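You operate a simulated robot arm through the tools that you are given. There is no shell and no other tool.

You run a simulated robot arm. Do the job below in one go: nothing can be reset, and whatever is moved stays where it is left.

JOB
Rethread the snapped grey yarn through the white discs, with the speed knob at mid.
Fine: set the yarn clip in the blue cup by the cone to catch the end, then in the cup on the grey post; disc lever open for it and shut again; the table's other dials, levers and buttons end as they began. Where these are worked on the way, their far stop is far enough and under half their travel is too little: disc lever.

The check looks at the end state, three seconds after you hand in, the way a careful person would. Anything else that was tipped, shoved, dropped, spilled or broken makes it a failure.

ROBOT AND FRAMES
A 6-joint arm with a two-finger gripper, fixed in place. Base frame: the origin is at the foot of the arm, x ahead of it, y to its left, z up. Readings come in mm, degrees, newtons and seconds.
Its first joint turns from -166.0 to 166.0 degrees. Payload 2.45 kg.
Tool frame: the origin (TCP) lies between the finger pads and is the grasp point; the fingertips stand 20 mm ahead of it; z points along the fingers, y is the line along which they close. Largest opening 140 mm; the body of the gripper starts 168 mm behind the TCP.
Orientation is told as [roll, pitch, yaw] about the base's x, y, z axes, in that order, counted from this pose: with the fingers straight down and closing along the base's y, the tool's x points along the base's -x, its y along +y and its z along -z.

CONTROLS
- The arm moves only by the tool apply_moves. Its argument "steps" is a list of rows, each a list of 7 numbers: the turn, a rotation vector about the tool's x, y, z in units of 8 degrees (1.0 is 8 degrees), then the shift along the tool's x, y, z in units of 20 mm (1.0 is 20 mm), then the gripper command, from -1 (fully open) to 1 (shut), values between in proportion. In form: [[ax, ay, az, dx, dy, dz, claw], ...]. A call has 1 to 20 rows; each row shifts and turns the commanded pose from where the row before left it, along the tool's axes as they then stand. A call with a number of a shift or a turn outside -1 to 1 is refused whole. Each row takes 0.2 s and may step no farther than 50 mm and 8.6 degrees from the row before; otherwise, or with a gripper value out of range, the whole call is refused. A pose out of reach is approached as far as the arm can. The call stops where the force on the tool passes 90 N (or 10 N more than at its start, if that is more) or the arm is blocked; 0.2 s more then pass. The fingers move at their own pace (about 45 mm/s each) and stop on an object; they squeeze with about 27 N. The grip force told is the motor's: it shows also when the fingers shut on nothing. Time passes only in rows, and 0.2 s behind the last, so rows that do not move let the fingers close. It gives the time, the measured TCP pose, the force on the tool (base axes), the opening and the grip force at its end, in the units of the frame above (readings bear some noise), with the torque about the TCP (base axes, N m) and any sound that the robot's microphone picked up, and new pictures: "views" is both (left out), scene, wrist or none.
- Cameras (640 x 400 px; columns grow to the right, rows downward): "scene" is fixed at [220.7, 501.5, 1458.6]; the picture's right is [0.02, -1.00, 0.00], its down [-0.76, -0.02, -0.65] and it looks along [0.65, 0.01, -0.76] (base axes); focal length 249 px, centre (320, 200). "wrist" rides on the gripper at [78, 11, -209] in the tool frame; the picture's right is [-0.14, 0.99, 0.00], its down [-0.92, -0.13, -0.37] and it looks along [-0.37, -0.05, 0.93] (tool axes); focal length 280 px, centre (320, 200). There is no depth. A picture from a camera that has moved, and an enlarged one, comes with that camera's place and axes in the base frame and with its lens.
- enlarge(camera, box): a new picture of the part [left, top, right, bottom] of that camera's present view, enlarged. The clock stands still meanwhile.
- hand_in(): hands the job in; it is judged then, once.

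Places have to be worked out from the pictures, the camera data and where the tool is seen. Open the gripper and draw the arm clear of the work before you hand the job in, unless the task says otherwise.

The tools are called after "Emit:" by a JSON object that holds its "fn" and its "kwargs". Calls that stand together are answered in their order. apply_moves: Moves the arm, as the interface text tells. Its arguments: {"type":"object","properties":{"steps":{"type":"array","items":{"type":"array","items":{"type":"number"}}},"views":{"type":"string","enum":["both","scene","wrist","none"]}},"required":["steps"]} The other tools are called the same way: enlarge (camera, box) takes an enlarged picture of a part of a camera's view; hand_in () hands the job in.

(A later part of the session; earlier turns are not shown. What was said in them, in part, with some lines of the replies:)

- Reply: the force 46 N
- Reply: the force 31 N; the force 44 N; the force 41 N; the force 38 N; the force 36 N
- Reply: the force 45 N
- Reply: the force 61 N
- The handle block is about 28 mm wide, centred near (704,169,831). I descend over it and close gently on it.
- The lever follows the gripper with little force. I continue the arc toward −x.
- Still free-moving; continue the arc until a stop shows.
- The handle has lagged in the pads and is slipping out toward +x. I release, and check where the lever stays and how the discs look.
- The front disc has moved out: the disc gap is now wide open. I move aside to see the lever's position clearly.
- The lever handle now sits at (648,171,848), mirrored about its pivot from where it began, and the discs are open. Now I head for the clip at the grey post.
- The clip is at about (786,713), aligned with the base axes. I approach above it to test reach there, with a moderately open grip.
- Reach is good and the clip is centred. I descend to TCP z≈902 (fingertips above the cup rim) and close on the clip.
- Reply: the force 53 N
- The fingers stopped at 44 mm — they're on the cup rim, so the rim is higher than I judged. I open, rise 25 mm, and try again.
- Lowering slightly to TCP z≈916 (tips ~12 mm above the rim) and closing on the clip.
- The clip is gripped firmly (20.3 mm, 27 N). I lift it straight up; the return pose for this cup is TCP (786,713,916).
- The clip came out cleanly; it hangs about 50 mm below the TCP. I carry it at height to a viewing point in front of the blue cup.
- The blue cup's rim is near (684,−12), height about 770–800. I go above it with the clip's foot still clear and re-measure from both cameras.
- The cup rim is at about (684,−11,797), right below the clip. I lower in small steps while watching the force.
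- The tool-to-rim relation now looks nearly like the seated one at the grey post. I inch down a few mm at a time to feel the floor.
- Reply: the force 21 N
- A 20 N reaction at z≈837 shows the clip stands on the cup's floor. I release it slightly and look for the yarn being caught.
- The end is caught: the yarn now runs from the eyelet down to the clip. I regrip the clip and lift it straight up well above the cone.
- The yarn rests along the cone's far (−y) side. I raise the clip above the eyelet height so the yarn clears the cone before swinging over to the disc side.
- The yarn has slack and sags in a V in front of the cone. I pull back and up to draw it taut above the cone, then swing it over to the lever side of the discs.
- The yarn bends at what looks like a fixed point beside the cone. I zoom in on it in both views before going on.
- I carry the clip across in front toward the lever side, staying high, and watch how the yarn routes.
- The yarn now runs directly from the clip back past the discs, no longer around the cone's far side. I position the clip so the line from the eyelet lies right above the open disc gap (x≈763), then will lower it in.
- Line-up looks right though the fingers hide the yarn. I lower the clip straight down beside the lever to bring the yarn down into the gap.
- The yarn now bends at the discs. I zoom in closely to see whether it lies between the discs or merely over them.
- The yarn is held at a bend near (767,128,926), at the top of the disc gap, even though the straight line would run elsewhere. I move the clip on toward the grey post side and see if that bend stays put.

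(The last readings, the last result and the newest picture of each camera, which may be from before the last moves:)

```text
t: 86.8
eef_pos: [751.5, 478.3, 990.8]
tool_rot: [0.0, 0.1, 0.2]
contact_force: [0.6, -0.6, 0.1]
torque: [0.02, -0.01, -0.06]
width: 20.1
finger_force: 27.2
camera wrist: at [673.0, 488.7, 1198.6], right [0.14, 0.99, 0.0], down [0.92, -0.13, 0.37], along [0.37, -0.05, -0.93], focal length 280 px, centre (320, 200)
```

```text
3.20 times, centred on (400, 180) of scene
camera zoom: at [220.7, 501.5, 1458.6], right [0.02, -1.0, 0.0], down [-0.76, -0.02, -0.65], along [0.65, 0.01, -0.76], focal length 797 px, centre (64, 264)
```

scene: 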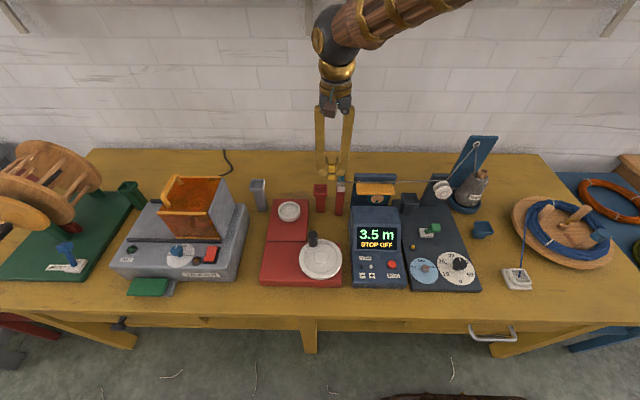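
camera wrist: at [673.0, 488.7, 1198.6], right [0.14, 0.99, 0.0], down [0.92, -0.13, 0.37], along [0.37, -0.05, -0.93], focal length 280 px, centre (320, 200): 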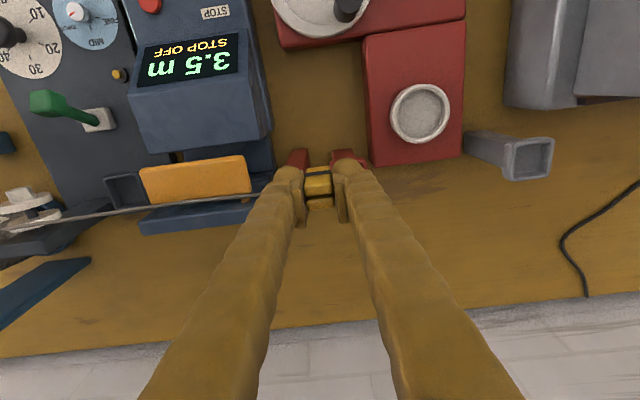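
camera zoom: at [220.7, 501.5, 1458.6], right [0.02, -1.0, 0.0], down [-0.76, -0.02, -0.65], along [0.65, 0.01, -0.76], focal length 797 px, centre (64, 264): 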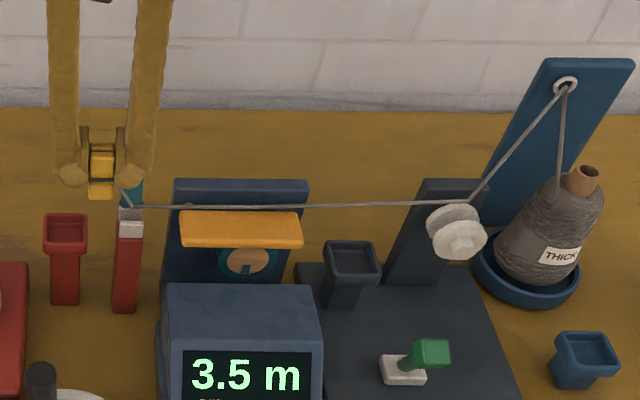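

The bend at the discs stays fixed, and the yarn now also seems to bend over the counter's orange arm and near the cutter. I zoom to see exactly how it lies.

Emit:
{"fn": "enlarge", "kwargs": {"camera": "scene", "box": [320, 155, 400, 215]}}

Emit:
{"fn": "enlarge", "kwargs": {"camera": "wrist", "box": [0, 150, 340, 260]}}

Emit:
{"fn": "enlarge", "kwargs": {"camera": "wrist", "box": [0, 170, 100, 250]}}

```text
6.67 times, centred on (360, 185) of scene
camera zoom: at [220.7, 501.5, 1458.6], right [0.02, -1.0, 0.0], down [-0.76, -0.02, -0.65], along [0.65, 0.01, -0.76], focal length 1661 px, centre (53, 300)
```

zoom: 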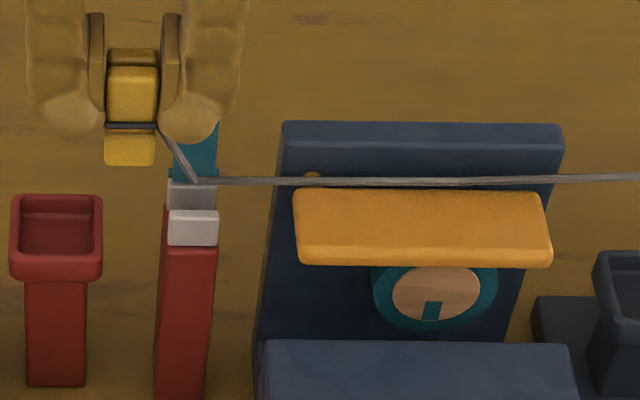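

```text
1.88 times, centred on (170, 205) of wrist
camera zoom: at [673.0, 488.7, 1198.6], right [0.14, 0.99, 0.0], down [0.92, -0.13, 0.37], along [0.37, -0.05, -0.93], focal length 528 px, centre (602, 191)
```

zoom: 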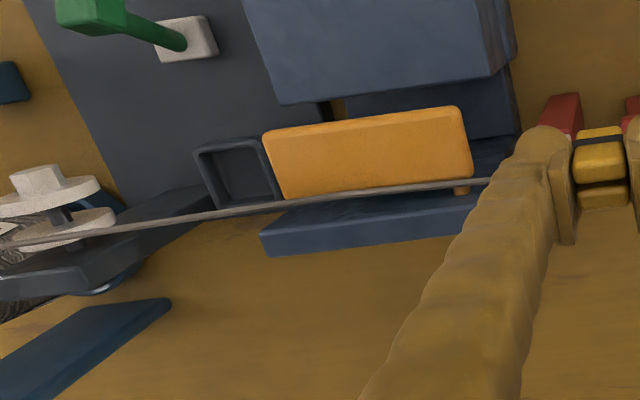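

```text
5.00 times, centred on (50, 210) of wrist
camera zoom: at [673.0, 488.7, 1198.6], right [0.14, 0.99, 0.0], down [0.92, -0.13, 0.37], along [0.37, -0.05, -0.93], focal length 1402 px, centre (1670, 150)
```

zoom: 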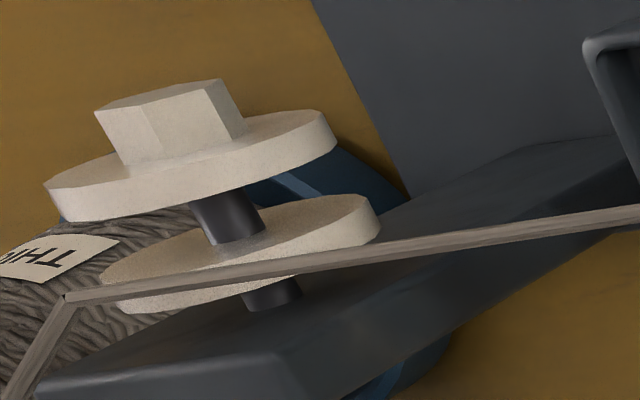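

I can't yet tell "in the gap" from "over the top". I return the clip toward the disc side, above the dark cup in line with the gap (x≈763), lower it there, and look again.

Emit:
{"fn": "apply_moves", "kwargs": {"steps": [[0, 0, 0, -0.05, -0.95, 0, 1], [0, 0, 0, -0.05, -0.95, 0, 1], [0, 0, 0, -0.05, -0.95, 0, 1], [0, 0, 0, -0.05, -0.95, 0, 1], [0, 0, 0, -0.05, -0.95, 0, 1], [0, 0, 0, -0.05, -0.95, 0, 1], [0, 0, 0, -0.05, -0.95, 0, 1], [0, 0, 0, -0.05, -0.95, 0, 1], [0, 0, 0, -0.05, -0.95, 0, 1], [0, 0, 0, -0.05, -0.95, 0, 1], [0, 0, 0, -0.05, -0.95, 0, 1], [0, 0, 0, -0.05, -0.95, 0, 1], [0, 0, 0, 0, 0, 0, 1]]}}

Emit:
{"fn": "enlarge", "kwargs": {"camera": "scene", "box": [395, 135, 495, 215]}}

Emit:
{"fn": "enlarge", "kwargs": {"camera": "wrist", "box": [160, 150, 340, 300]}}

```text
t: 89.6
eef_pos: [762.9, 249.7, 988.6]
tool_rot: [0.0, 0.0, 0.1]
contact_force: [-0.3, -0.4, -0.1]
torque: [0.02, 0.01, 0.02]
width: 20.3
finger_force: 26.6
camera wrist: at [685.8, 260.4, 1197.8], right [0.14, 0.99, 0.0], down [0.92, -0.13, 0.37], along [0.36, -0.05, -0.93], focal length 280 px, centre (320, 200)
```

scene: 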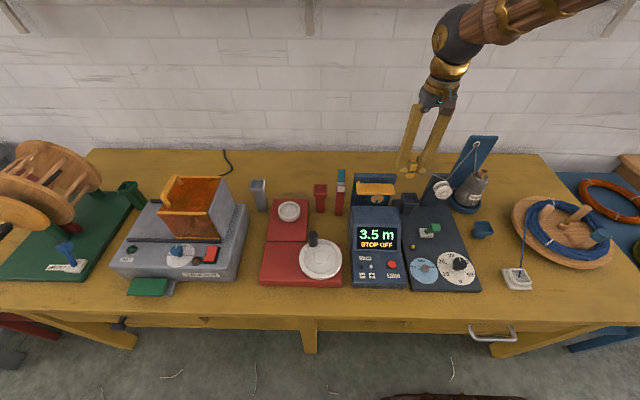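
wrist: 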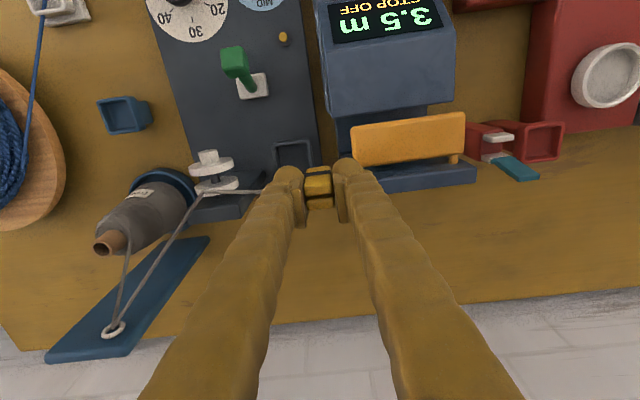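

```text
5.00 times, centred on (445, 175) of scene
camera zoom: at [220.7, 501.5, 1458.6], right [0.02, -1.0, 0.0], down [-0.76, -0.02, -0.65], along [0.65, 0.01, -0.76], focal length 1246 px, centre (-305, 325)
```

zoom: 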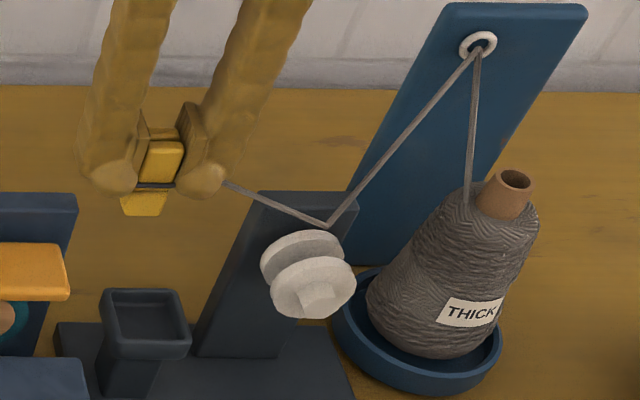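

```text
2.67 times, centred on (250, 225) of wrist
camera zoom: at [685.8, 260.4, 1197.8], right [0.14, 0.99, 0.0], down [0.92, -0.13, 0.37], along [0.36, -0.05, -0.93], focal length 748 px, centre (507, 133)
```

zoom: 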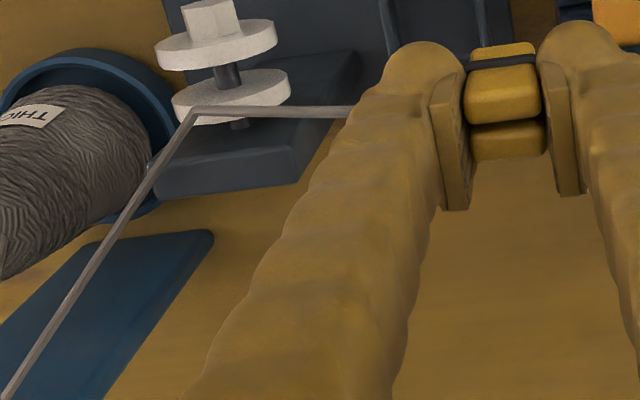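

The bend stays captive at the discs even with both ends of the yarn higher. I lower the clip above the dark cup, in line with the gap, to see whether the yarn settles deeper between the discs.

Emit:
{"fn": "apply_moves", "kwargs": {"steps": [[0, 0, 0, 0.1, -0.8, 0.3, 1], [0, 0, 0, 0.1, -0.8, 0.3, 1], [0, 0, 0, 0, 0, 0.8, 1], [0, 0, 0, 0, 0, 0.8, 1], [0, 0, 0, 0, 0, 0.3, 1], [0, 0, 0, 0, 0, 0, 1]]}}

Emit:
{"fn": "enlarge", "kwargs": {"camera": "scene", "box": [395, 145, 485, 225]}}

Emit:
{"fn": "enlarge", "kwargs": {"camera": "wrist", "box": [140, 150, 340, 300]}}

```text
t: 91.0
eef_pos: [759.6, 218.1, 940.4]
tool_rot: [0.0, -0.1, 0.1]
contact_force: [-0.3, 1.0, 0.1]
torque: [-0.01, 0.01, 0.0]
width: 20.3
finger_force: 27.5
camera wrist: at [681.8, 228.6, 1147.9], right [0.14, 0.99, 0.0], down [0.92, -0.13, 0.37], along [0.37, -0.05, -0.93], focal length 280 px, centre (320, 200)
```

scene: 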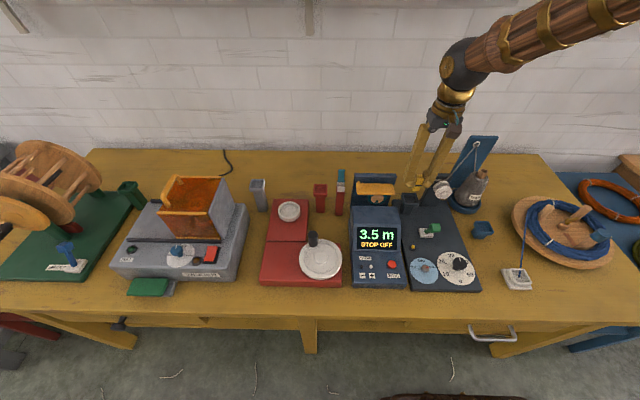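
wrist: 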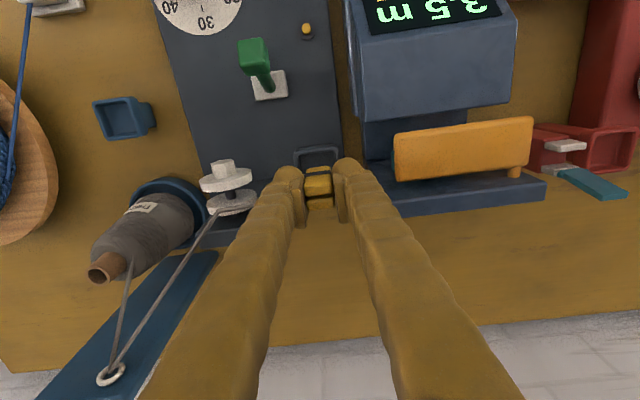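

```text
5.00 times, centred on (440, 185) of scene
camera zoom: at [220.7, 501.5, 1458.6], right [0.02, -1.0, 0.0], down [-0.76, -0.02, -0.65], along [0.65, 0.01, -0.76], focal length 1246 px, centre (-280, 275)
```

zoom: 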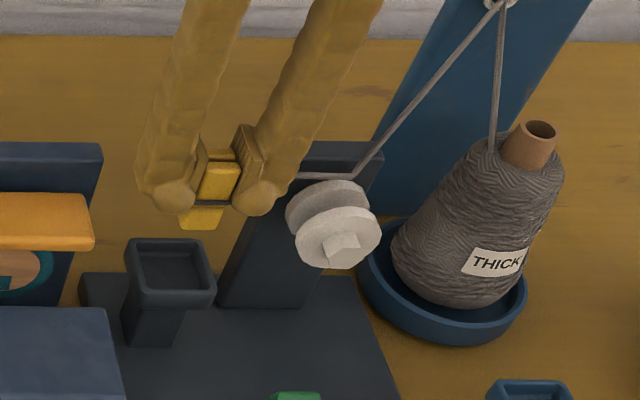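

```text
2.67 times, centred on (240, 225) of wrist
camera zoom: at [681.8, 228.6, 1147.9], right [0.14, 0.99, 0.0], down [0.92, -0.13, 0.37], along [0.37, -0.05, -0.93], focal length 748 px, centre (533, 133)
```

zoom: 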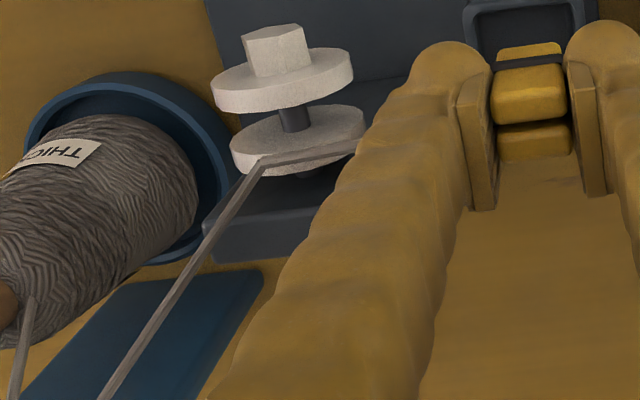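

The captive point at the discs stays where it is, so the yarn is held by the discs; I'll set the clip in the grey post's cup, shut the lever and then check how the yarn sits. Moving high toward the grey post.

Emit:
{"fn": "apply_moves", "kwargs": {"steps": [[0, 0, 0, 0, 0, -1, 1], [0, 0, 0, 0, 0, -1, 1], [0, 0, 0, -0.05, 0.95, -0.5, 1], [0, 0, 0, -0.05, 0.95, -0.5, 1], [0, 0, 0, -0.05, 0.95, -0.5, 1], [0, 0, 0, -0.05, 0.95, -0.2, 1], [0, 0, 0, -0.05, 0.95, 0, 1], [0, 0, 0, -0.05, 0.95, 0, 1], [0, 0, 0, -0.05, 0.95, 0, 1], [0, 0, 0, -0.05, 0.95, 0, 1], [0, 0, 0, -0.05, 0.95, 0, 1], [0, 0, 0, -0.05, 0.95, 0, 1], [0, 0, 0, -0.05, 0.95, 0, 1], [0, 0, 0, -0.05, 0.95, 0, 1], [0, 0, 0, -0.05, 0.95, 0, 1], [0, 0, 0, -0.05, 0.95, 0, 1], [0, 0, 0, -0.05, 0.95, 0, 1], [0, 0, 0, -0.05, 0.95, 0, 1]], "views": "none"}}

Emit:
{"fn": "apply_moves", "kwargs": {"steps": [[0, 0, 0, -0.05, 0.95, 0, 1], [0, 0, 0, -0.05, 0.95, 0, 1], [0, 0, 0, -0.05, 0.95, 0, 1], [0, 0, 0, -0.05, 0.95, 0, 1], [0, 0, 0, -0.05, 0.95, 0, 1], [0, 0, 0, -0.05, 0.95, 0, 1], [0, 0, 0, -0.05, 0.95, 0, 1], [0, 0, 0, -0.05, 0.95, 0, 1], [0, 0, 0, -0.05, 0.95, 0, 1], [0, 0, 0, -0.05, 0.95, 0, 1], [0, 0, 0, 0, 0, 0, 1]]}}

Emit:
{"fn": "enlarge", "kwargs": {"camera": "scene", "box": [230, 120, 500, 230]}}

Emit:
{"fn": "enlarge", "kwargs": {"camera": "wrist", "box": [250, 110, 410, 230]}}

```text
t: 94.8
eef_pos: [774.1, 521.3, 1013.1]
tool_rot: [0.1, 0.0, 0.0]
contact_force: [0.6, 0.8, 0.9]
torque: [-0.01, 0.03, -0.04]
width: 20.1
finger_force: 27.3
```

```text
t: 97.2
eef_pos: [784.5, 712.5, 1012.9]
tool_rot: [0.0, 0.0, 0.1]
contact_force: [0.8, 0.5, -0.3]
torque: [0.01, -0.01, -0.01]
width: 20.0
finger_force: 26.6
camera wrist: at [707.7, 722.4, 1221.8], right [0.14, 0.99, 0.0], down [0.92, -0.13, 0.37], along [0.37, -0.05, -0.93], focal length 280 px, centre (320, 200)
```

scene: 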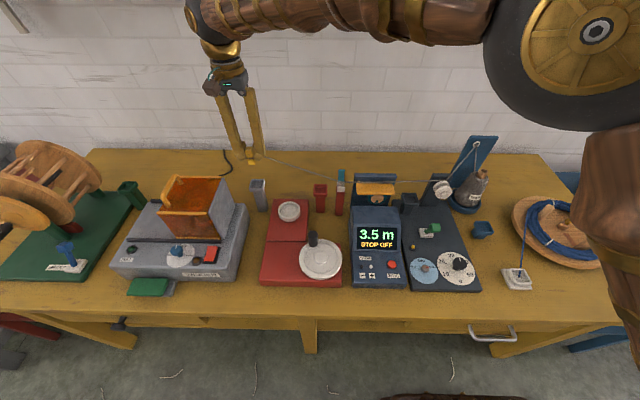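
wrist: 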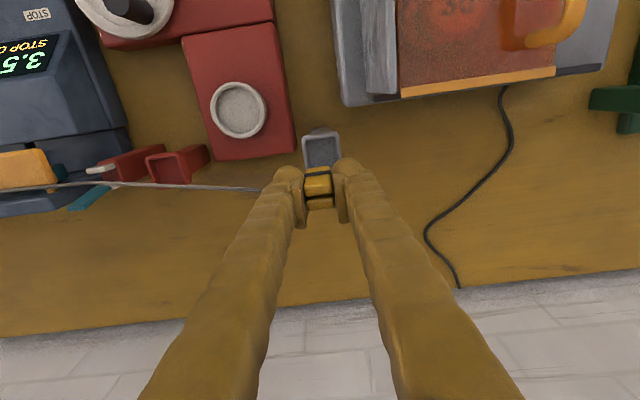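

```text
2.37 times, centred on (365, 175) of scene
camera zoom: at [220.7, 501.5, 1458.6], right [0.02, -1.0, 0.0], down [-0.76, -0.02, -0.65], along [0.65, 0.01, -0.76], focal length 591 px, centre (213, 259)
```

zoom: 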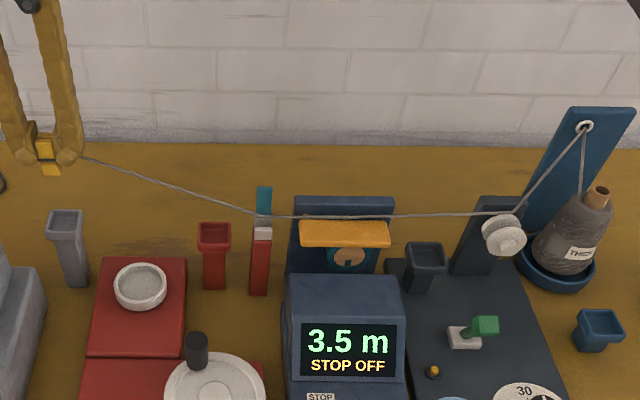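

```text
3.33 times, centred on (330, 170) of wrist
camera zoom: at [707.7, 722.4, 1221.8], right [0.14, 0.99, 0.0], down [0.92, -0.13, 0.37], along [0.37, -0.05, -0.93], focal length 935 px, centre (287, 300)
```

zoom: 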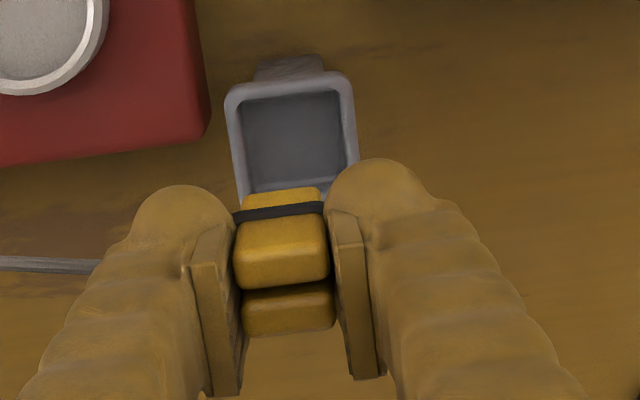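

The yarn runs eyelet → discs → over the counter → clip. I lower the clip back into the grey post's cup, slowly at the end.

Emit:
{"fn": "apply_moves", "kwargs": {"steps": [[0, 0, 0, -0.08, 0.02, 0.9, 1], [0, 0, 0, 0, 0, 0.9, 1], [0, 0, 0, 0, 0, 0.9, 1], [0, 0, 0, 0, 0, 0.8, 1], [0, 0, 0, 0, 0, 0, 1]], "views": "wrist"}}

Emit:
{"fn": "enlarge", "kwargs": {"camera": "wrist", "box": [250, 110, 410, 230]}}

Emit:
{"fn": "enlarge", "kwargs": {"camera": "scene", "box": [235, 150, 285, 215]}}

```text
t: 98.4
eef_pos: [786.0, 711.3, 943.0]
tool_rot: [0.1, 0.0, 0.1]
contact_force: [-0.4, 0.2, 0.2]
torque: [0.02, 0.04, -0.01]
width: 20.2
finger_force: 27.1
camera wrist: at [708.7, 722.2, 1151.2], right [0.14, 0.99, 0.0], down [0.92, -0.13, 0.37], along [0.36, -0.05, -0.93], focal length 280 px, centre (320, 200)
```

wrist: 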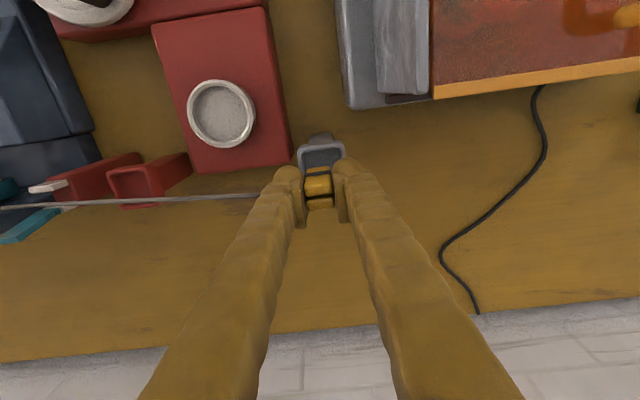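

```text
3.33 times, centred on (330, 170) of wrist
camera zoom: at [708.7, 722.2, 1151.2], right [0.14, 0.99, 0.0], down [0.92, -0.13, 0.37], along [0.36, -0.05, -0.93], focal length 935 px, centre (287, 300)
```

zoom: 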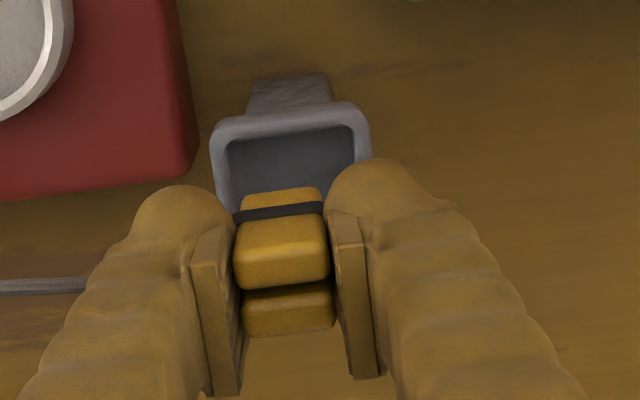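

```text
6.15 times, centred on (260, 182) of scene
camera zoom: at [220.7, 501.5, 1458.6], right [0.02, -1.0, 0.0], down [-0.76, -0.02, -0.65], along [0.65, 0.01, -0.76], focal length 1533 px, centre (689, 308)
```

zoom: 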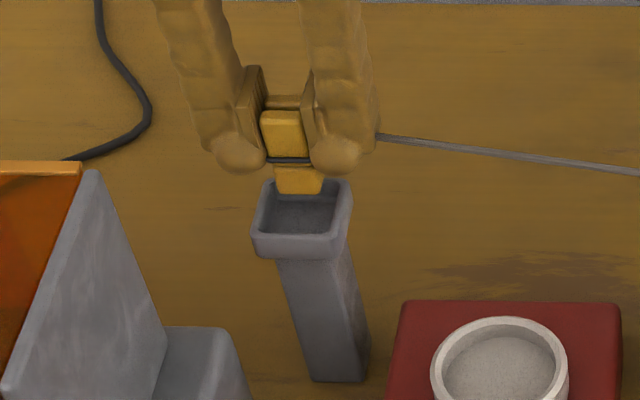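

Emit:
{"fn": "apply_moves", "kwargs": {"steps": [[0, 0, 0, 0, 0.08, 0.4, 1], [0, 0, 0, 0, 0, 0.4, 1], [0, 0, 0, 0, 0, 0.25, 1], [0, 0, 0, 0, 0, 0, 1]], "views": "none"}}

Emit:
{"fn": "apply_moves", "kwargs": {"steps": [[0, 0, 0, 0, 0, 0.1, 1], [0, 0, 0, 0, 0, 0.1, 1], [0, 0, 0, 0, 0, 0, 1]], "views": "none"}}

```text
t: 99.4
eef_pos: [785.2, 713.6, 923.0]
tool_rot: [0.0, -0.1, 0.1]
contact_force: [-0.3, 0.5, -0.6]
torque: [-0.02, 0.01, -0.03]
width: 20.3
finger_force: 26.5
```

```text
t: 100.2
eef_pos: [786.2, 713.4, 918.5]
tool_rot: [0.0, -0.1, 0.0]
contact_force: [-0.1, -0.4, 0.2]
torque: [-0.01, -0.03, 0.0]
width: 20.2
finger_force: 26.8
```

Emit:
{"fn": "apply_moves", "kwargs": {"steps": [[0, 0, 0, 0, 0, 0.1, 1], [0, 0, 0, 0, 0, 0.08, 1], [0, 0, 0, 0, 0, 0, 1]], "views": "none"}}

Emit:
{"fn": "enlarge", "kwargs": {"camera": "scene", "box": [235, 150, 285, 215]}}

```text
t: 101.0
eef_pos: [785.9, 714.7, 917.0]
tool_rot: [0.1, -0.1, 0.1]
contact_force: [-1.2, -1.6, 19.7]
torque: [-0.01, 0.13, 0.0]
width: 20.2
finger_force: 27.3
```

```text
6.15 times, centred on (260, 182) of scene
camera zoom: at [220.7, 501.5, 1458.6], right [0.02, -1.0, 0.0], down [-0.76, -0.02, -0.65], along [0.65, 0.01, -0.76], focal length 1533 px, centre (689, 308)
```

zoom: 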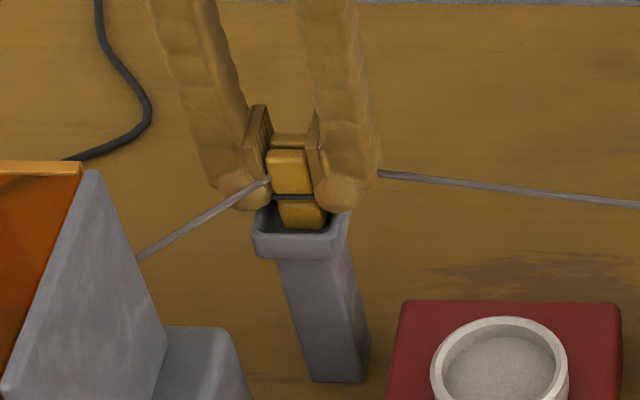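

The clip is seated (20 N) and the yarn now also continues on to the winder — the grey post was right. I release and rise straight up.

Emit:
{"fn": "apply_moves", "kwargs": {"steps": [[0, 0, 0, 0, 0, -0.06, 1], [0, 0, 0, 0, 0, 0, 0.7], [0, 0, 0, 0, 0, 0, 0.4], [0, 0, 0, 0, 0, 0, 0.25], [0, 0, 0, 0, 0, -0.6, 0.25], [0, 0, 0, 0, 0, -1, 0.25], [0, 0, 0, 0, 0, -1, 0.25], [0, 0, 0, 0, 0, -1, 0.25], [0, 0, 0, 0, 0, -1, 0.25], [0, 0, 0, 0, 0, 0, 0.25]]}}

Emit:
{"fn": "enlarge", "kwargs": {"camera": "scene", "box": [160, 140, 300, 240]}}

Emit:
{"fn": "enlarge", "kwargs": {"camera": "scene", "box": [300, 130, 500, 240]}}

Emit:
{"fn": "enlarge", "kwargs": {"camera": "scene", "box": [420, 165, 470, 210]}}

```text
t: 103.2
eef_pos: [787.3, 713.2, 1008.9]
tool_rot: [0.0, 0.0, 0.1]
contact_force: [0.4, 0.7, 0.3]
torque: [0.05, -0.03, 0.02]
width: 52.5
finger_force: 0.0
camera wrist: at [709.5, 724.3, 1216.8], right [0.14, 0.99, 0.0], down [0.92, -0.13, 0.37], along [0.37, -0.05, -0.93], focal length 280 px, centre (320, 200)
```

scene: 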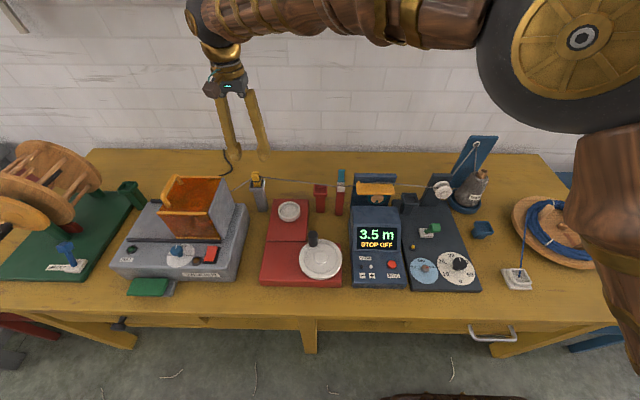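
wrist: 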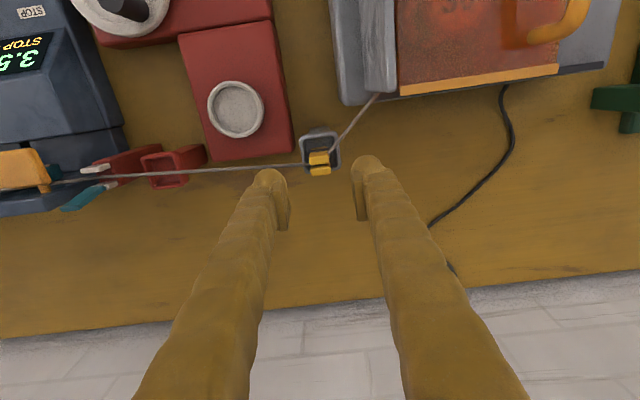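

```text
4.00 times, centred on (230, 190) of scene
camera zoom: at [220.7, 501.5, 1458.6], right [0.02, -1.0, 0.0], down [-0.76, -0.02, -0.65], along [0.65, 0.01, -0.76], focal length 997 px, centre (680, 240)
```

zoom: 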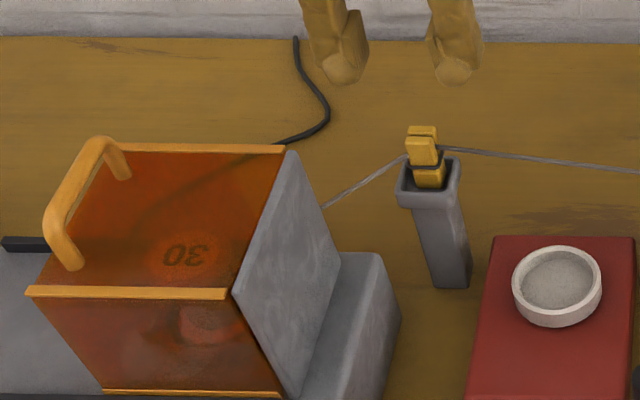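

```text
3.20 times, centred on (400, 185) of scene
camera zoom: at [220.7, 501.5, 1458.6], right [0.02, -1.0, 0.0], down [-0.76, -0.02, -0.65], along [0.65, 0.01, -0.76], focal length 797 px, centre (64, 248)
```

zoom: 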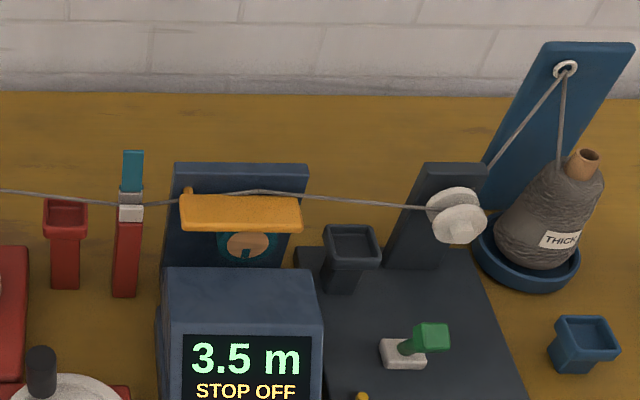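

```text
8.89 times, centred on (445, 188) of scene
camera zoom: at [220.7, 501.5, 1458.6], right [0.02, -1.0, 0.0], down [-0.76, -0.02, -0.65], along [0.65, 0.01, -0.76], focal length 2215 px, centre (-791, 311)
```

zoom: 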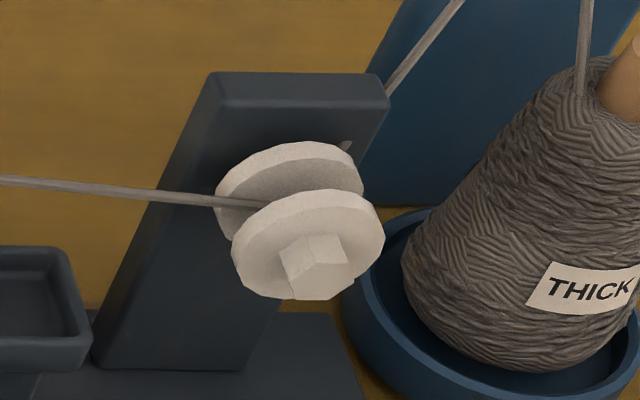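

The yarn now lies in the gap between the white discs and runs through to the clip and winder. Next I travel high over to the lever to shut the discs, closing the gripper to use as a pusher.

Emit:
{"fn": "apply_moves", "kwargs": {"steps": [[0, 0, 0, 1, 0, -0.3, 0.25], [0, 0, 0, 1, 0, -0.3, 0.25], [0, 0, 0, 1, -0.5, 0, 0.25], [0, 0, 0, 1, -0.9, 0, 0.25], [0, 0, 0, 1, -0.95, 0, 0.5], [0, 0, 0, 1, -0.95, 0, 0.7], [0, 0, 0, 1, -0.95, 0, 1], [0, 0, 0, 0.5, -0.95, 0, 1], [0, 0, 0, 0.3, -0.95, 0, 1], [0, 0, 0, 0.1, -0.95, 0, 1], [0, 0, 0, 0.1, -0.95, 0, 1], [0, 0, 0, 0.1, -0.95, 0, 1], [0, 0, 0, 0.1, -0.95, 0, 1], [0, 0, 0, 0.1, -0.95, 0, 1], [0, 0, 0, 0.1, -0.95, 0, 1], [0, 0, 0, 0.1, -0.95, 0, 1], [0, 0, 0, 0.1, -0.95, 0, 1], [0, 0, 0, 0.1, -0.95, 0, 1], [0, 0, 0, 0.1, -0.95, 0, 1], [0, 0, 0, 0.1, -0.95, 0, 1]], "views": "none"}}

Emit:
{"fn": "apply_moves", "kwargs": {"steps": [[0, 0, 0, 0.1, -0.95, 0, 1], [0, 0, 0, 0.1, -0.95, 0, 1], [0, 0, 0, 0.1, -0.95, 0, 1], [0, 0, 0, 0.1, -0.95, 0, 1], [0, 0, 0, 0.1, -0.95, 0, 1], [0, 0, 0, 0.1, -0.95, 0, 1], [0, 0, 0, 0.1, -0.95, 0, 1], [0, 0, 0, 0.1, -0.95, 0, 1], [0, 0, 0, 0.1, -0.95, 0, 1], [0, 0, 0, 0.1, -0.95, 0, 1], [0, 0, 0, 0, 0, 0, 1]]}}

```text
t: 107.4
eef_pos: [608.6, 382.2, 1019.9]
tool_rot: [0.0, 0.0, 0.1]
contact_force: [-0.4, -0.2, 1.0]
torque: [0.0, 0.06, 0.02]
width: 0.0
finger_force: 26.9
```

```text
t: 109.8
eef_pos: [588.3, 191.0, 1020.9]
tool_rot: [0.0, 0.0, 0.1]
contact_force: [-0.8, -0.4, -0.5]
torque: [-0.01, -0.03, 0.01]
width: 0.0
finger_force: 26.9
camera wrist: at [511.4, 201.9, 1228.9], right [0.14, 0.99, 0.0], down [0.92, -0.13, 0.37], along [0.37, -0.05, -0.93], focal length 280 px, centre (320, 200)
```

scene: 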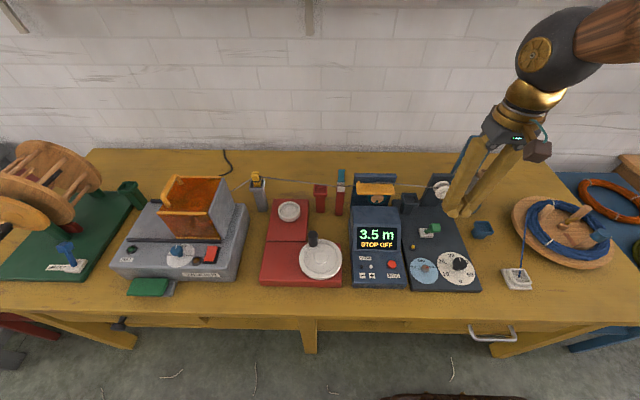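
wrist: 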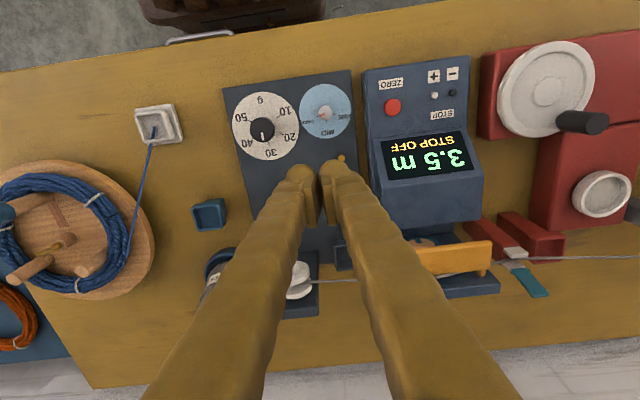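

The fingers are shut. I come down behind (−x side of) the open lever handle at about (602,170), tips at handle height and above the dials.

Emit:
{"fn": "apply_moves", "kwargs": {"steps": [[0, 0, 0, -0.07, -0.105, 0.905, 1], [0, 0, 0, -0.07, -0.105, 0.905, 1], [0, 0, 0, -0.07, -0.105, 0.905, 1], [0, 0, 0, -0.07, -0.105, 0.905, 1], [0, 0, 0, -0.07, -0.105, 0.905, 1], [0, 0, 0, -0.07, -0.105, 0.905, 1], [0, 0, 0, -0.07, -0.105, 0.905, 1], [0, 0, 0, -0.07, -0.105, 0.905, 1], [0, 0, 0, -0.07, -0.105, 0.905, 1], [0, 0, 0, -0.07, -0.105, 0.905, 1], [0, 0, 0, 0, 0, 0, 1]]}}

Emit:
{"fn": "enlarge", "kwargs": {"camera": "wrist", "box": [220, 110, 420, 250]}}

Emit:
{"fn": "enlarge", "kwargs": {"camera": "scene", "box": [395, 160, 495, 250]}}

```text
t: 112.2
eef_pos: [602.9, 170.0, 839.4]
tool_rot: [-0.1, 0.1, 0.0]
contact_force: [-0.2, -0.3, 0.1]
torque: [-0.01, -0.01, -0.01]
width: 0.0
finger_force: 26.9
camera wrist: at [525.0, 180.7, 1047.4], right [0.14, 0.99, 0.0], down [0.92, -0.13, 0.37], along [0.37, -0.05, -0.93], focal length 280 px, centre (320, 200)
```

scene: 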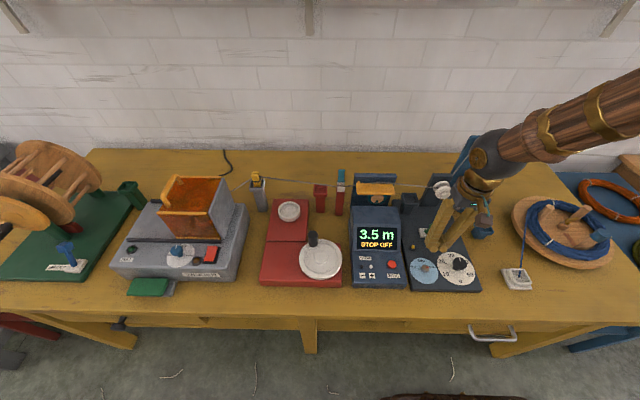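
wrist: 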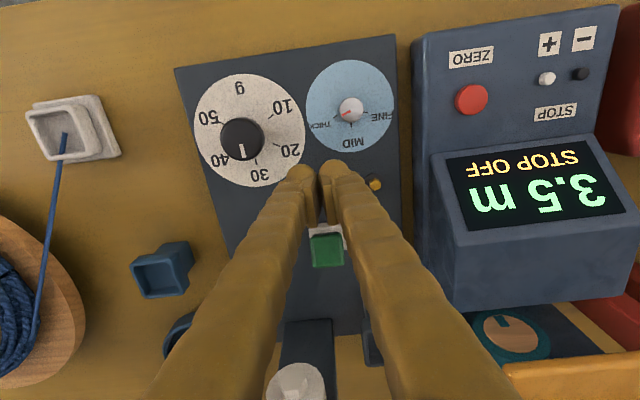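

```text
2.86 times, centred on (320, 180) of wrist
camera zoom: at [525.0, 180.7, 1047.4], right [0.14, 0.99, 0.0], down [0.92, -0.13, 0.37], along [0.37, -0.05, -0.93], focal length 801 px, centre (320, 257)
```

zoom: 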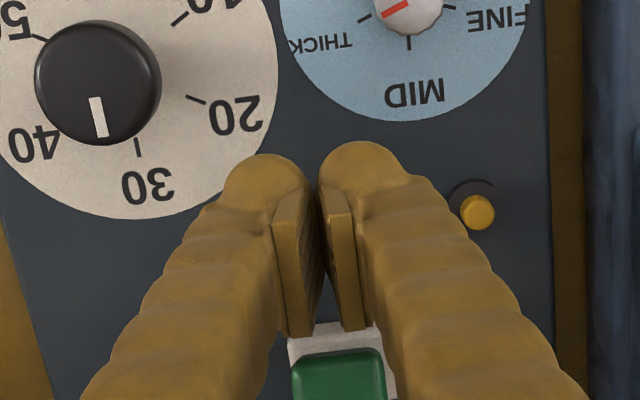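

```text
4.44 times, centred on (445, 205) of scene
camera zoom: at [220.7, 501.5, 1458.6], right [0.02, -1.0, 0.0], down [-0.76, -0.02, -0.65], along [0.65, 0.01, -0.76], focal length 1107 px, centre (-236, 178)
```

zoom: 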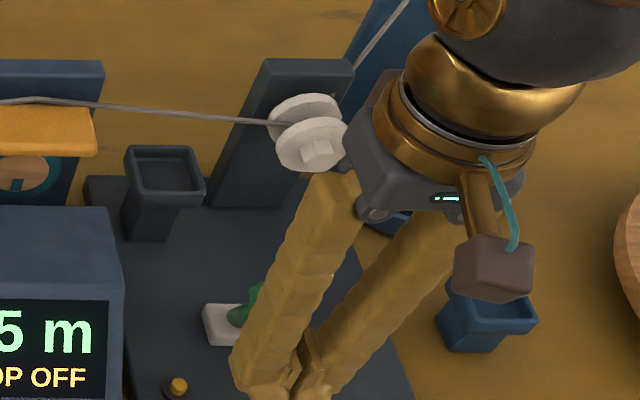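

The handle sits right in line. I push in +x in small steps, watching force.

Emit:
{"fn": "apply_moves", "kwargs": {"steps": [[0, 0, 0, -0.4, 0, 0, 1], [0, 0, 0, -0.4, 0, 0, 1], [0, 0, 0, -0.4, 0, 0, 1], [0, 0, 0, -0.4, 0, 0, 1], [0, 0, 0, -0.4, 0, 0, 1], [0, 0, 0, -0.4, 0, 0, 1], [0, 0, 0, 0, 0, 0, 1]], "views": "wrist"}}

Emit:
{"fn": "enlarge", "kwargs": {"camera": "scene", "box": [395, 160, 495, 250]}}

```text
t: 113.8
eef_pos: [650.7, 170.7, 838.6]
tool_rot: [-0.1, 0.0, 0.1]
contact_force: [0.3, -0.9, 0.3]
torque: [-0.03, -0.02, 0.01]
width: 0.0
finger_force: 26.8
camera wrist: at [573.0, 180.9, 1047.6], right [0.14, 0.99, 0.0], down [0.92, -0.13, 0.37], along [0.37, -0.05, -0.93], focal length 280 px, centre (320, 200)
```

wrist: 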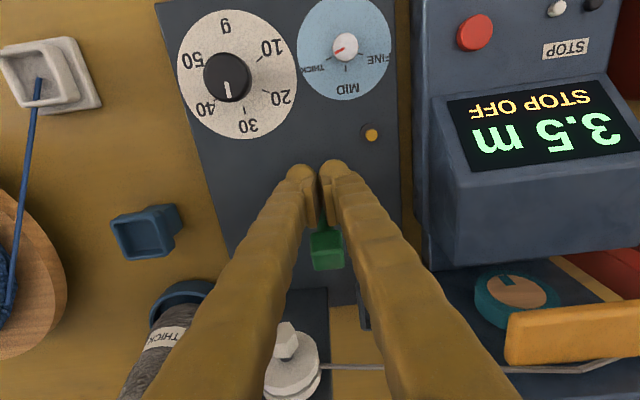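

```text
4.44 times, centred on (445, 205) of scene
camera zoom: at [220.7, 501.5, 1458.6], right [0.02, -1.0, 0.0], down [-0.76, -0.02, -0.65], along [0.65, 0.01, -0.76], focal length 1107 px, centre (-236, 178)
```

zoom: 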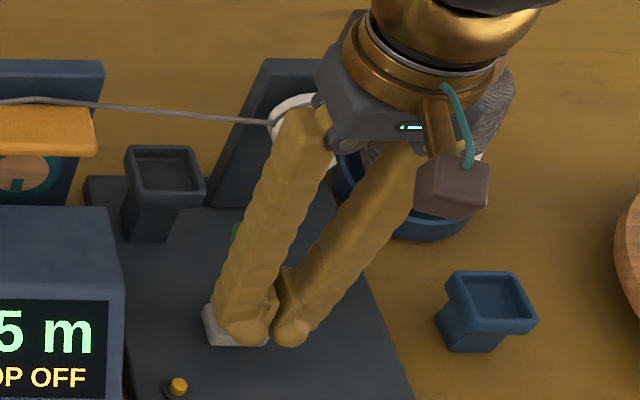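

The lever seems to have swung over centre to its closed side already. I push on gently until the stop is felt.

Emit:
{"fn": "apply_moves", "kwargs": {"steps": [[0, 0, 0, -0.3, 0, 0, 1], [0, 0, 0, -0.3, 0, 0, 1], [0, 0, 0, -0.2, 0, 0, 1], [0, 0, 0, 0, 0, 0, 1]], "views": "none"}}

Emit:
{"fn": "apply_moves", "kwargs": {"steps": [[0, 0, 0, -0.15, 0, 0, 1], [0, 0, 0, -0.15, 0, 0, 1], [0, 0, 0, 0, 0, 0, 1]], "views": "none"}}

```text
t: 114.6
eef_pos: [659.0, 169.5, 838.1]
tool_rot: [-0.2, 0.6, 0.2]
contact_force: [-22.6, 1.5, 19.5]
torque: [-0.01, -0.05, 0.02]
width: 6.0
finger_force: 29.4
stopped in row 4: the force on the tool passed its limit at 100 N (the readings are from after the stop); the commanded pose is now the measured one
```

```text
t: 115.1
eef_pos: [658.3, 169.6, 837.5]
tool_rot: [-0.2, 1.2, 0.1]
contact_force: [-21.3, 1.2, 18.6]
torque: [0.0, -0.03, 0.03]
width: 5.8
finger_force: 29.6
stopped in row 2: the force on the tool passed its limit at 98 N (the readings are from after the stop); the commanded pose is now the measured one
```

The stop is reached (force limit). I back off in −x and look at the lever and discs.

Emit:
{"fn": "apply_moves", "kwargs": {"steps": [[0, 0, 0, 0.3, 0, 0, 1], [0, 0, 0, 0.6, 0, 0, 1], [0, 0, 0, 1, 0, 0, 1], [0, 0, 0, 1, 0, -0.5, 1], [0, 0, 0, 0.5, 0, -1, 1], [0, 0, 0, 0, 0, -1, 1], [0, 0, 0, 0, -1, -1, 1], [0, 0, 0, 0, -1, -1, 1], [0, 0, 0, 0, -1, -1, 1], [0, 0, 0, 0, -1, 0, 1], [0, 0, 0, 0, -1, 0, 1], [0, 0, 0, 0, -1, 0, 1], [0, 0, 0, 0, 0, 0, 1]]}}

Emit:
{"fn": "enlarge", "kwargs": {"camera": "scene", "box": [395, 160, 495, 250]}}

Emit:
{"fn": "enlarge", "kwargs": {"camera": "scene", "box": [420, 165, 470, 210]}}

Emit:
{"fn": "enlarge", "kwargs": {"camera": "wrist", "box": [300, 100, 480, 260]}}

```text
t: 117.9
eef_pos: [595.5, 51.5, 949.0]
tool_rot: [-0.2, 1.0, 0.1]
contact_force: [-0.3, 0.9, 0.3]
torque: [0.01, -0.01, 0.02]
width: 0.1
finger_force: 29.7
camera wrist: at [521.0, 61.8, 1158.7], right [0.14, 0.99, -0.01], down [0.93, -0.13, 0.35], along [0.35, -0.05, -0.94], focal length 280 px, centre (320, 200)
```

scene: 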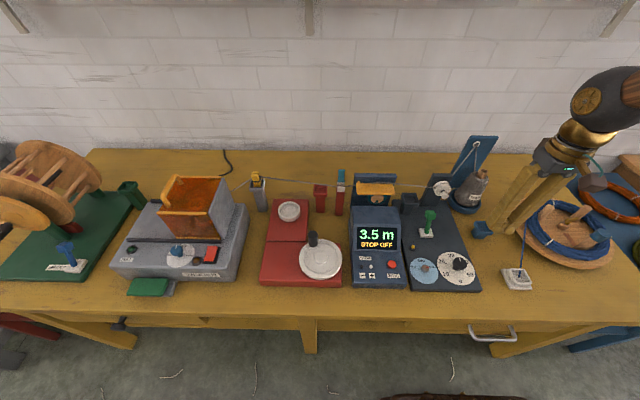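
wrist: 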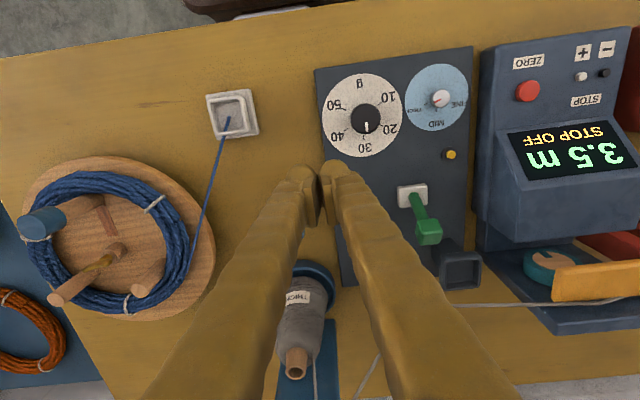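

```text
4.44 times, centred on (445, 205) of scene
camera zoom: at [220.7, 501.5, 1458.6], right [0.02, -1.0, 0.0], down [-0.76, -0.02, -0.65], along [0.65, 0.01, -0.76], focal length 1107 px, centre (-236, 178)
```

zoom: 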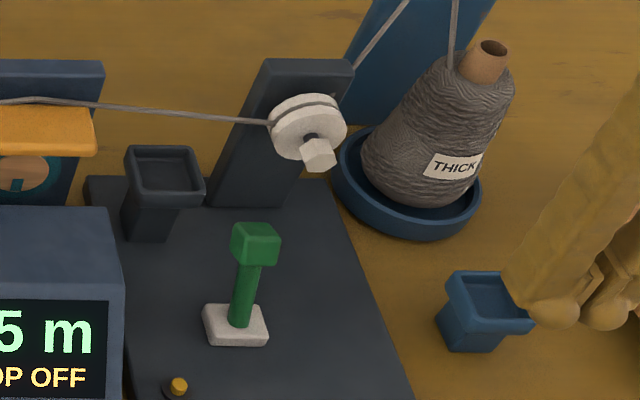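

```text
8.89 times, centred on (445, 188) of scene
camera zoom: at [220.7, 501.5, 1458.6], right [0.02, -1.0, 0.0], down [-0.76, -0.02, -0.65], along [0.65, 0.01, -0.76], focal length 2215 px, centre (-791, 311)
```

zoom: 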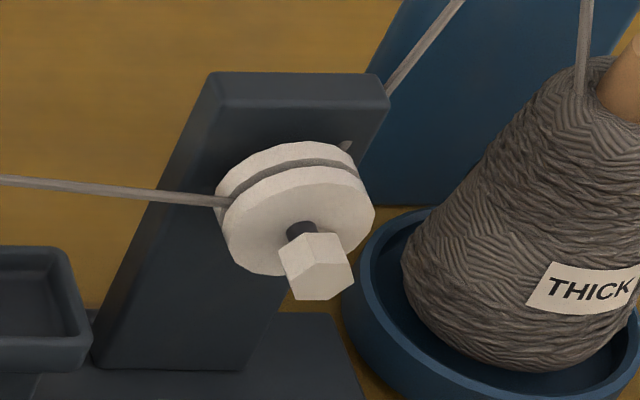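

```text
2.50 times, centred on (390, 180) of wrist
camera zoom: at [521.0, 61.8, 1158.7], right [0.14, 0.99, -0.01], down [0.93, -0.13, 0.35], along [0.35, -0.05, -0.94], focal length 701 px, centre (145, 250)
```

zoom: 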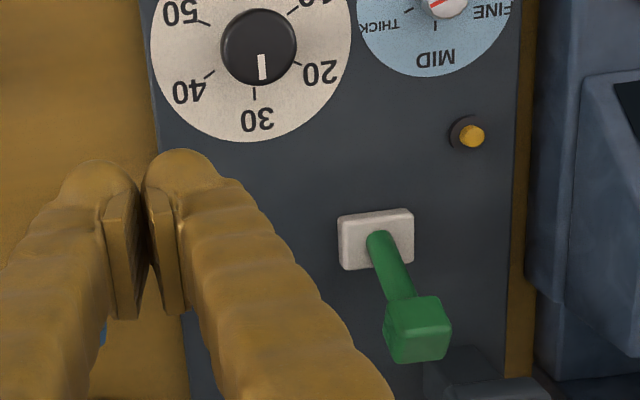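

The discs are shut with the yarn pinched between them and the lever is back at its starting position. I raise the arm clear, open the gripper and do a final check of everything.

Emit:
{"fn": "apply_moves", "kwargs": {"steps": [[0, 0, 0, 0.3, 0, -1, 1], [0, 0, 0, 0.3, 0, -1, 1], [0, 0, 0, 0.3, 0, -1, 1], [0, 0, 0, 0.3, 0, -1, 0], [0, 0, 0, 0.3, 0.5, -1, -1], [0, 0, 0, 0, 1, -1, -1], [0, 0, 0, 0, 1, -1, -1], [0, 0, 0, 0, 1, -1, -1], [0, 0, 0, 0, 1, -1, -1], [0, 0, 0, 0, 1, -1, -1], [0, 0, 0, 0, 1, 0, -1], [0, 0, 0, 0, 1, 0, -1], [0, 0, 0, 0, 1, 0, -1], [0, 0, 0, 0, 1, 0, -1], [0, 0, 0, 0, 1, 0, -1], [0, 0, 0, 0, 1, 0, -1], [0, 0, 0, 0, 0, 0, -1]]}}

Emit:
{"fn": "enlarge", "kwargs": {"camera": "scene", "box": [100, 140, 320, 300]}}

Emit:
{"fn": "enlarge", "kwargs": {"camera": "scene", "box": [300, 120, 520, 300]}}

Emit:
{"fn": "enlarge", "kwargs": {"camera": "scene", "box": [400, 230, 490, 295]}}

Emit:
{"fn": "enlarge", "kwargs": {"camera": "scene", "box": [155, 235, 235, 285]}}

```text
t: 121.5
eef_pos: [567.1, 281.3, 1149.2]
tool_rot: [-0.2, 1.0, 0.1]
contact_force: [0.2, -0.4, 0.5]
torque: [-0.01, 0.01, 0.01]
width: 140.1
finger_force: 0.0
camera wrist: at [493.5, 292.8, 1358.7], right [0.14, 0.99, -0.01], down [0.93, -0.13, 0.35], along [0.35, -0.05, -0.94], focal length 280 px, centre (320, 200)
```

scene: 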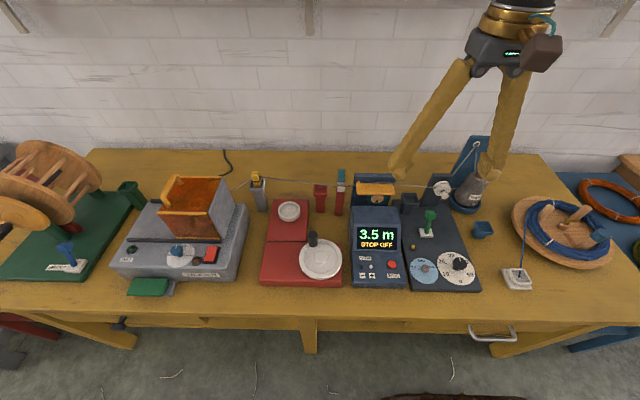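
wrist: 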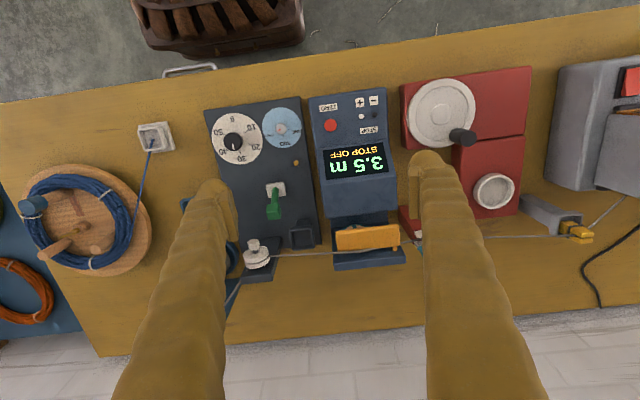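

```text
2.50 times, centred on (210, 220) of scene
camera zoom: at [220.7, 501.5, 1458.6], right [0.02, -1.0, 0.0], down [-0.76, -0.02, -0.65], along [0.65, 0.01, -0.76], focal length 623 px, centre (595, 150)
```

zoom: 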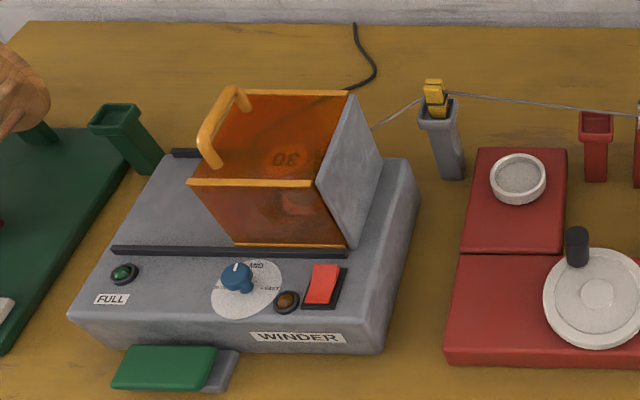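

```text
2.22 times, centred on (410, 210) of scene
camera zoom: at [220.7, 501.5, 1458.6], right [0.02, -1.0, 0.0], down [-0.76, -0.02, -0.65], along [0.65, 0.01, -0.76], focal length 554 px, centre (120, 178)
```

zoom: 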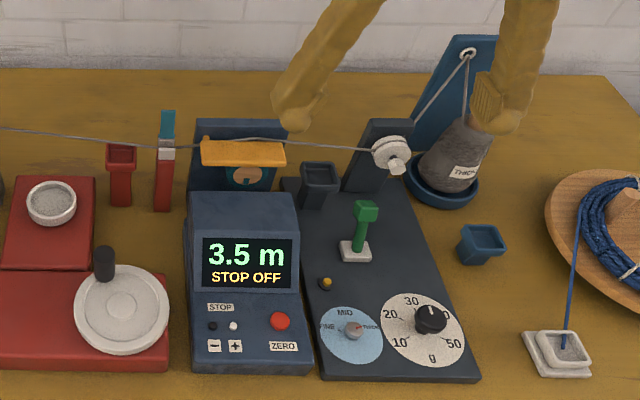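

```text
6.15 times, centred on (445, 262) of scene
camera zoom: at [220.7, 501.5, 1458.6], right [0.02, -1.0, 0.0], down [-0.76, -0.02, -0.65], along [0.65, 0.01, -0.76], focal length 1533 px, centre (-449, -185)
```

zoom: 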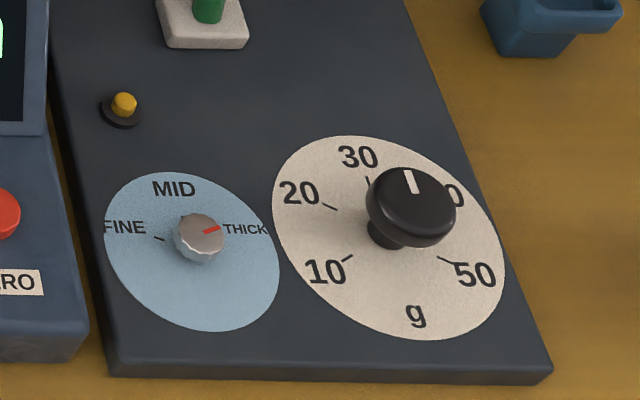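

```text
8.00 times, centred on (195, 260) of scene
camera zoom: at [220.7, 501.5, 1458.6], right [0.02, -1.0, 0.0], down [-0.76, -0.02, -0.65], along [0.65, 0.01, -0.76], focal length 1993 px, centre (1320, -280)
```

zoom: 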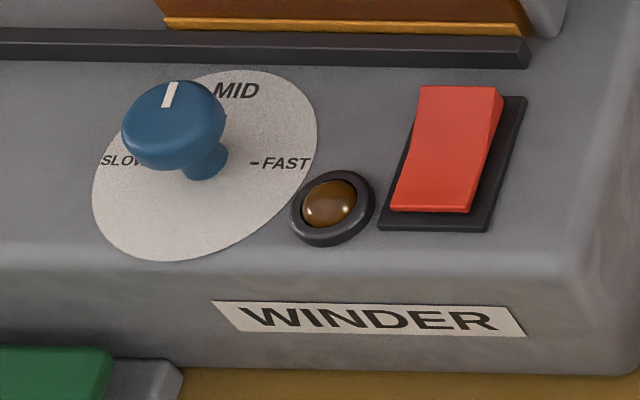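

The final check is good. The yarn runs through the shut discs to the clip in the grey post's cup and on to the winder. The speed knob points at MID, the disc lever is shut, and the other dials and buttons look as they did at the start. The arm is clear with the gripper open, so I hand in.

Emit:
{"fn": "hand_in", "kwargs": {}}

```text
The job is handed in.
```

I rethreaded the grey yarn through the white discs, set the speed knob to mid, and handed the job in. I haven't seen the result of the check.

- **Yarn:** it runs from the eyelet, between the shut discs, over the counter's orange arm and past the cutter to the yellow clip. I read "the grey post" as the light-grey one by the winder, not the darker cup next to the discs. When I seated the clip there, the yarn picked up again on to the winder.
- **Speed knob:** I turned the winder's blue knob from FAST to MID.
- **Disc lever:** I opened it for the threading, then pushed it back to its stop. It sits where it began, and the discs are pinched on the yarn. The closing push hit the arm's force limit at the stop, with no visible harm.
- **Everything else:** in the final pictures the other dials, levers and buttons look as they did at the start, and nothing was knocked over or moved.
- **One slip:** on my first try for the clip, the fingers stopped at 44 mm, apparently on the grey cup's rim. I opened, rose and gripped again, and the cup stayed in place.

The arm was raised clear with the gripper open before I handed in.
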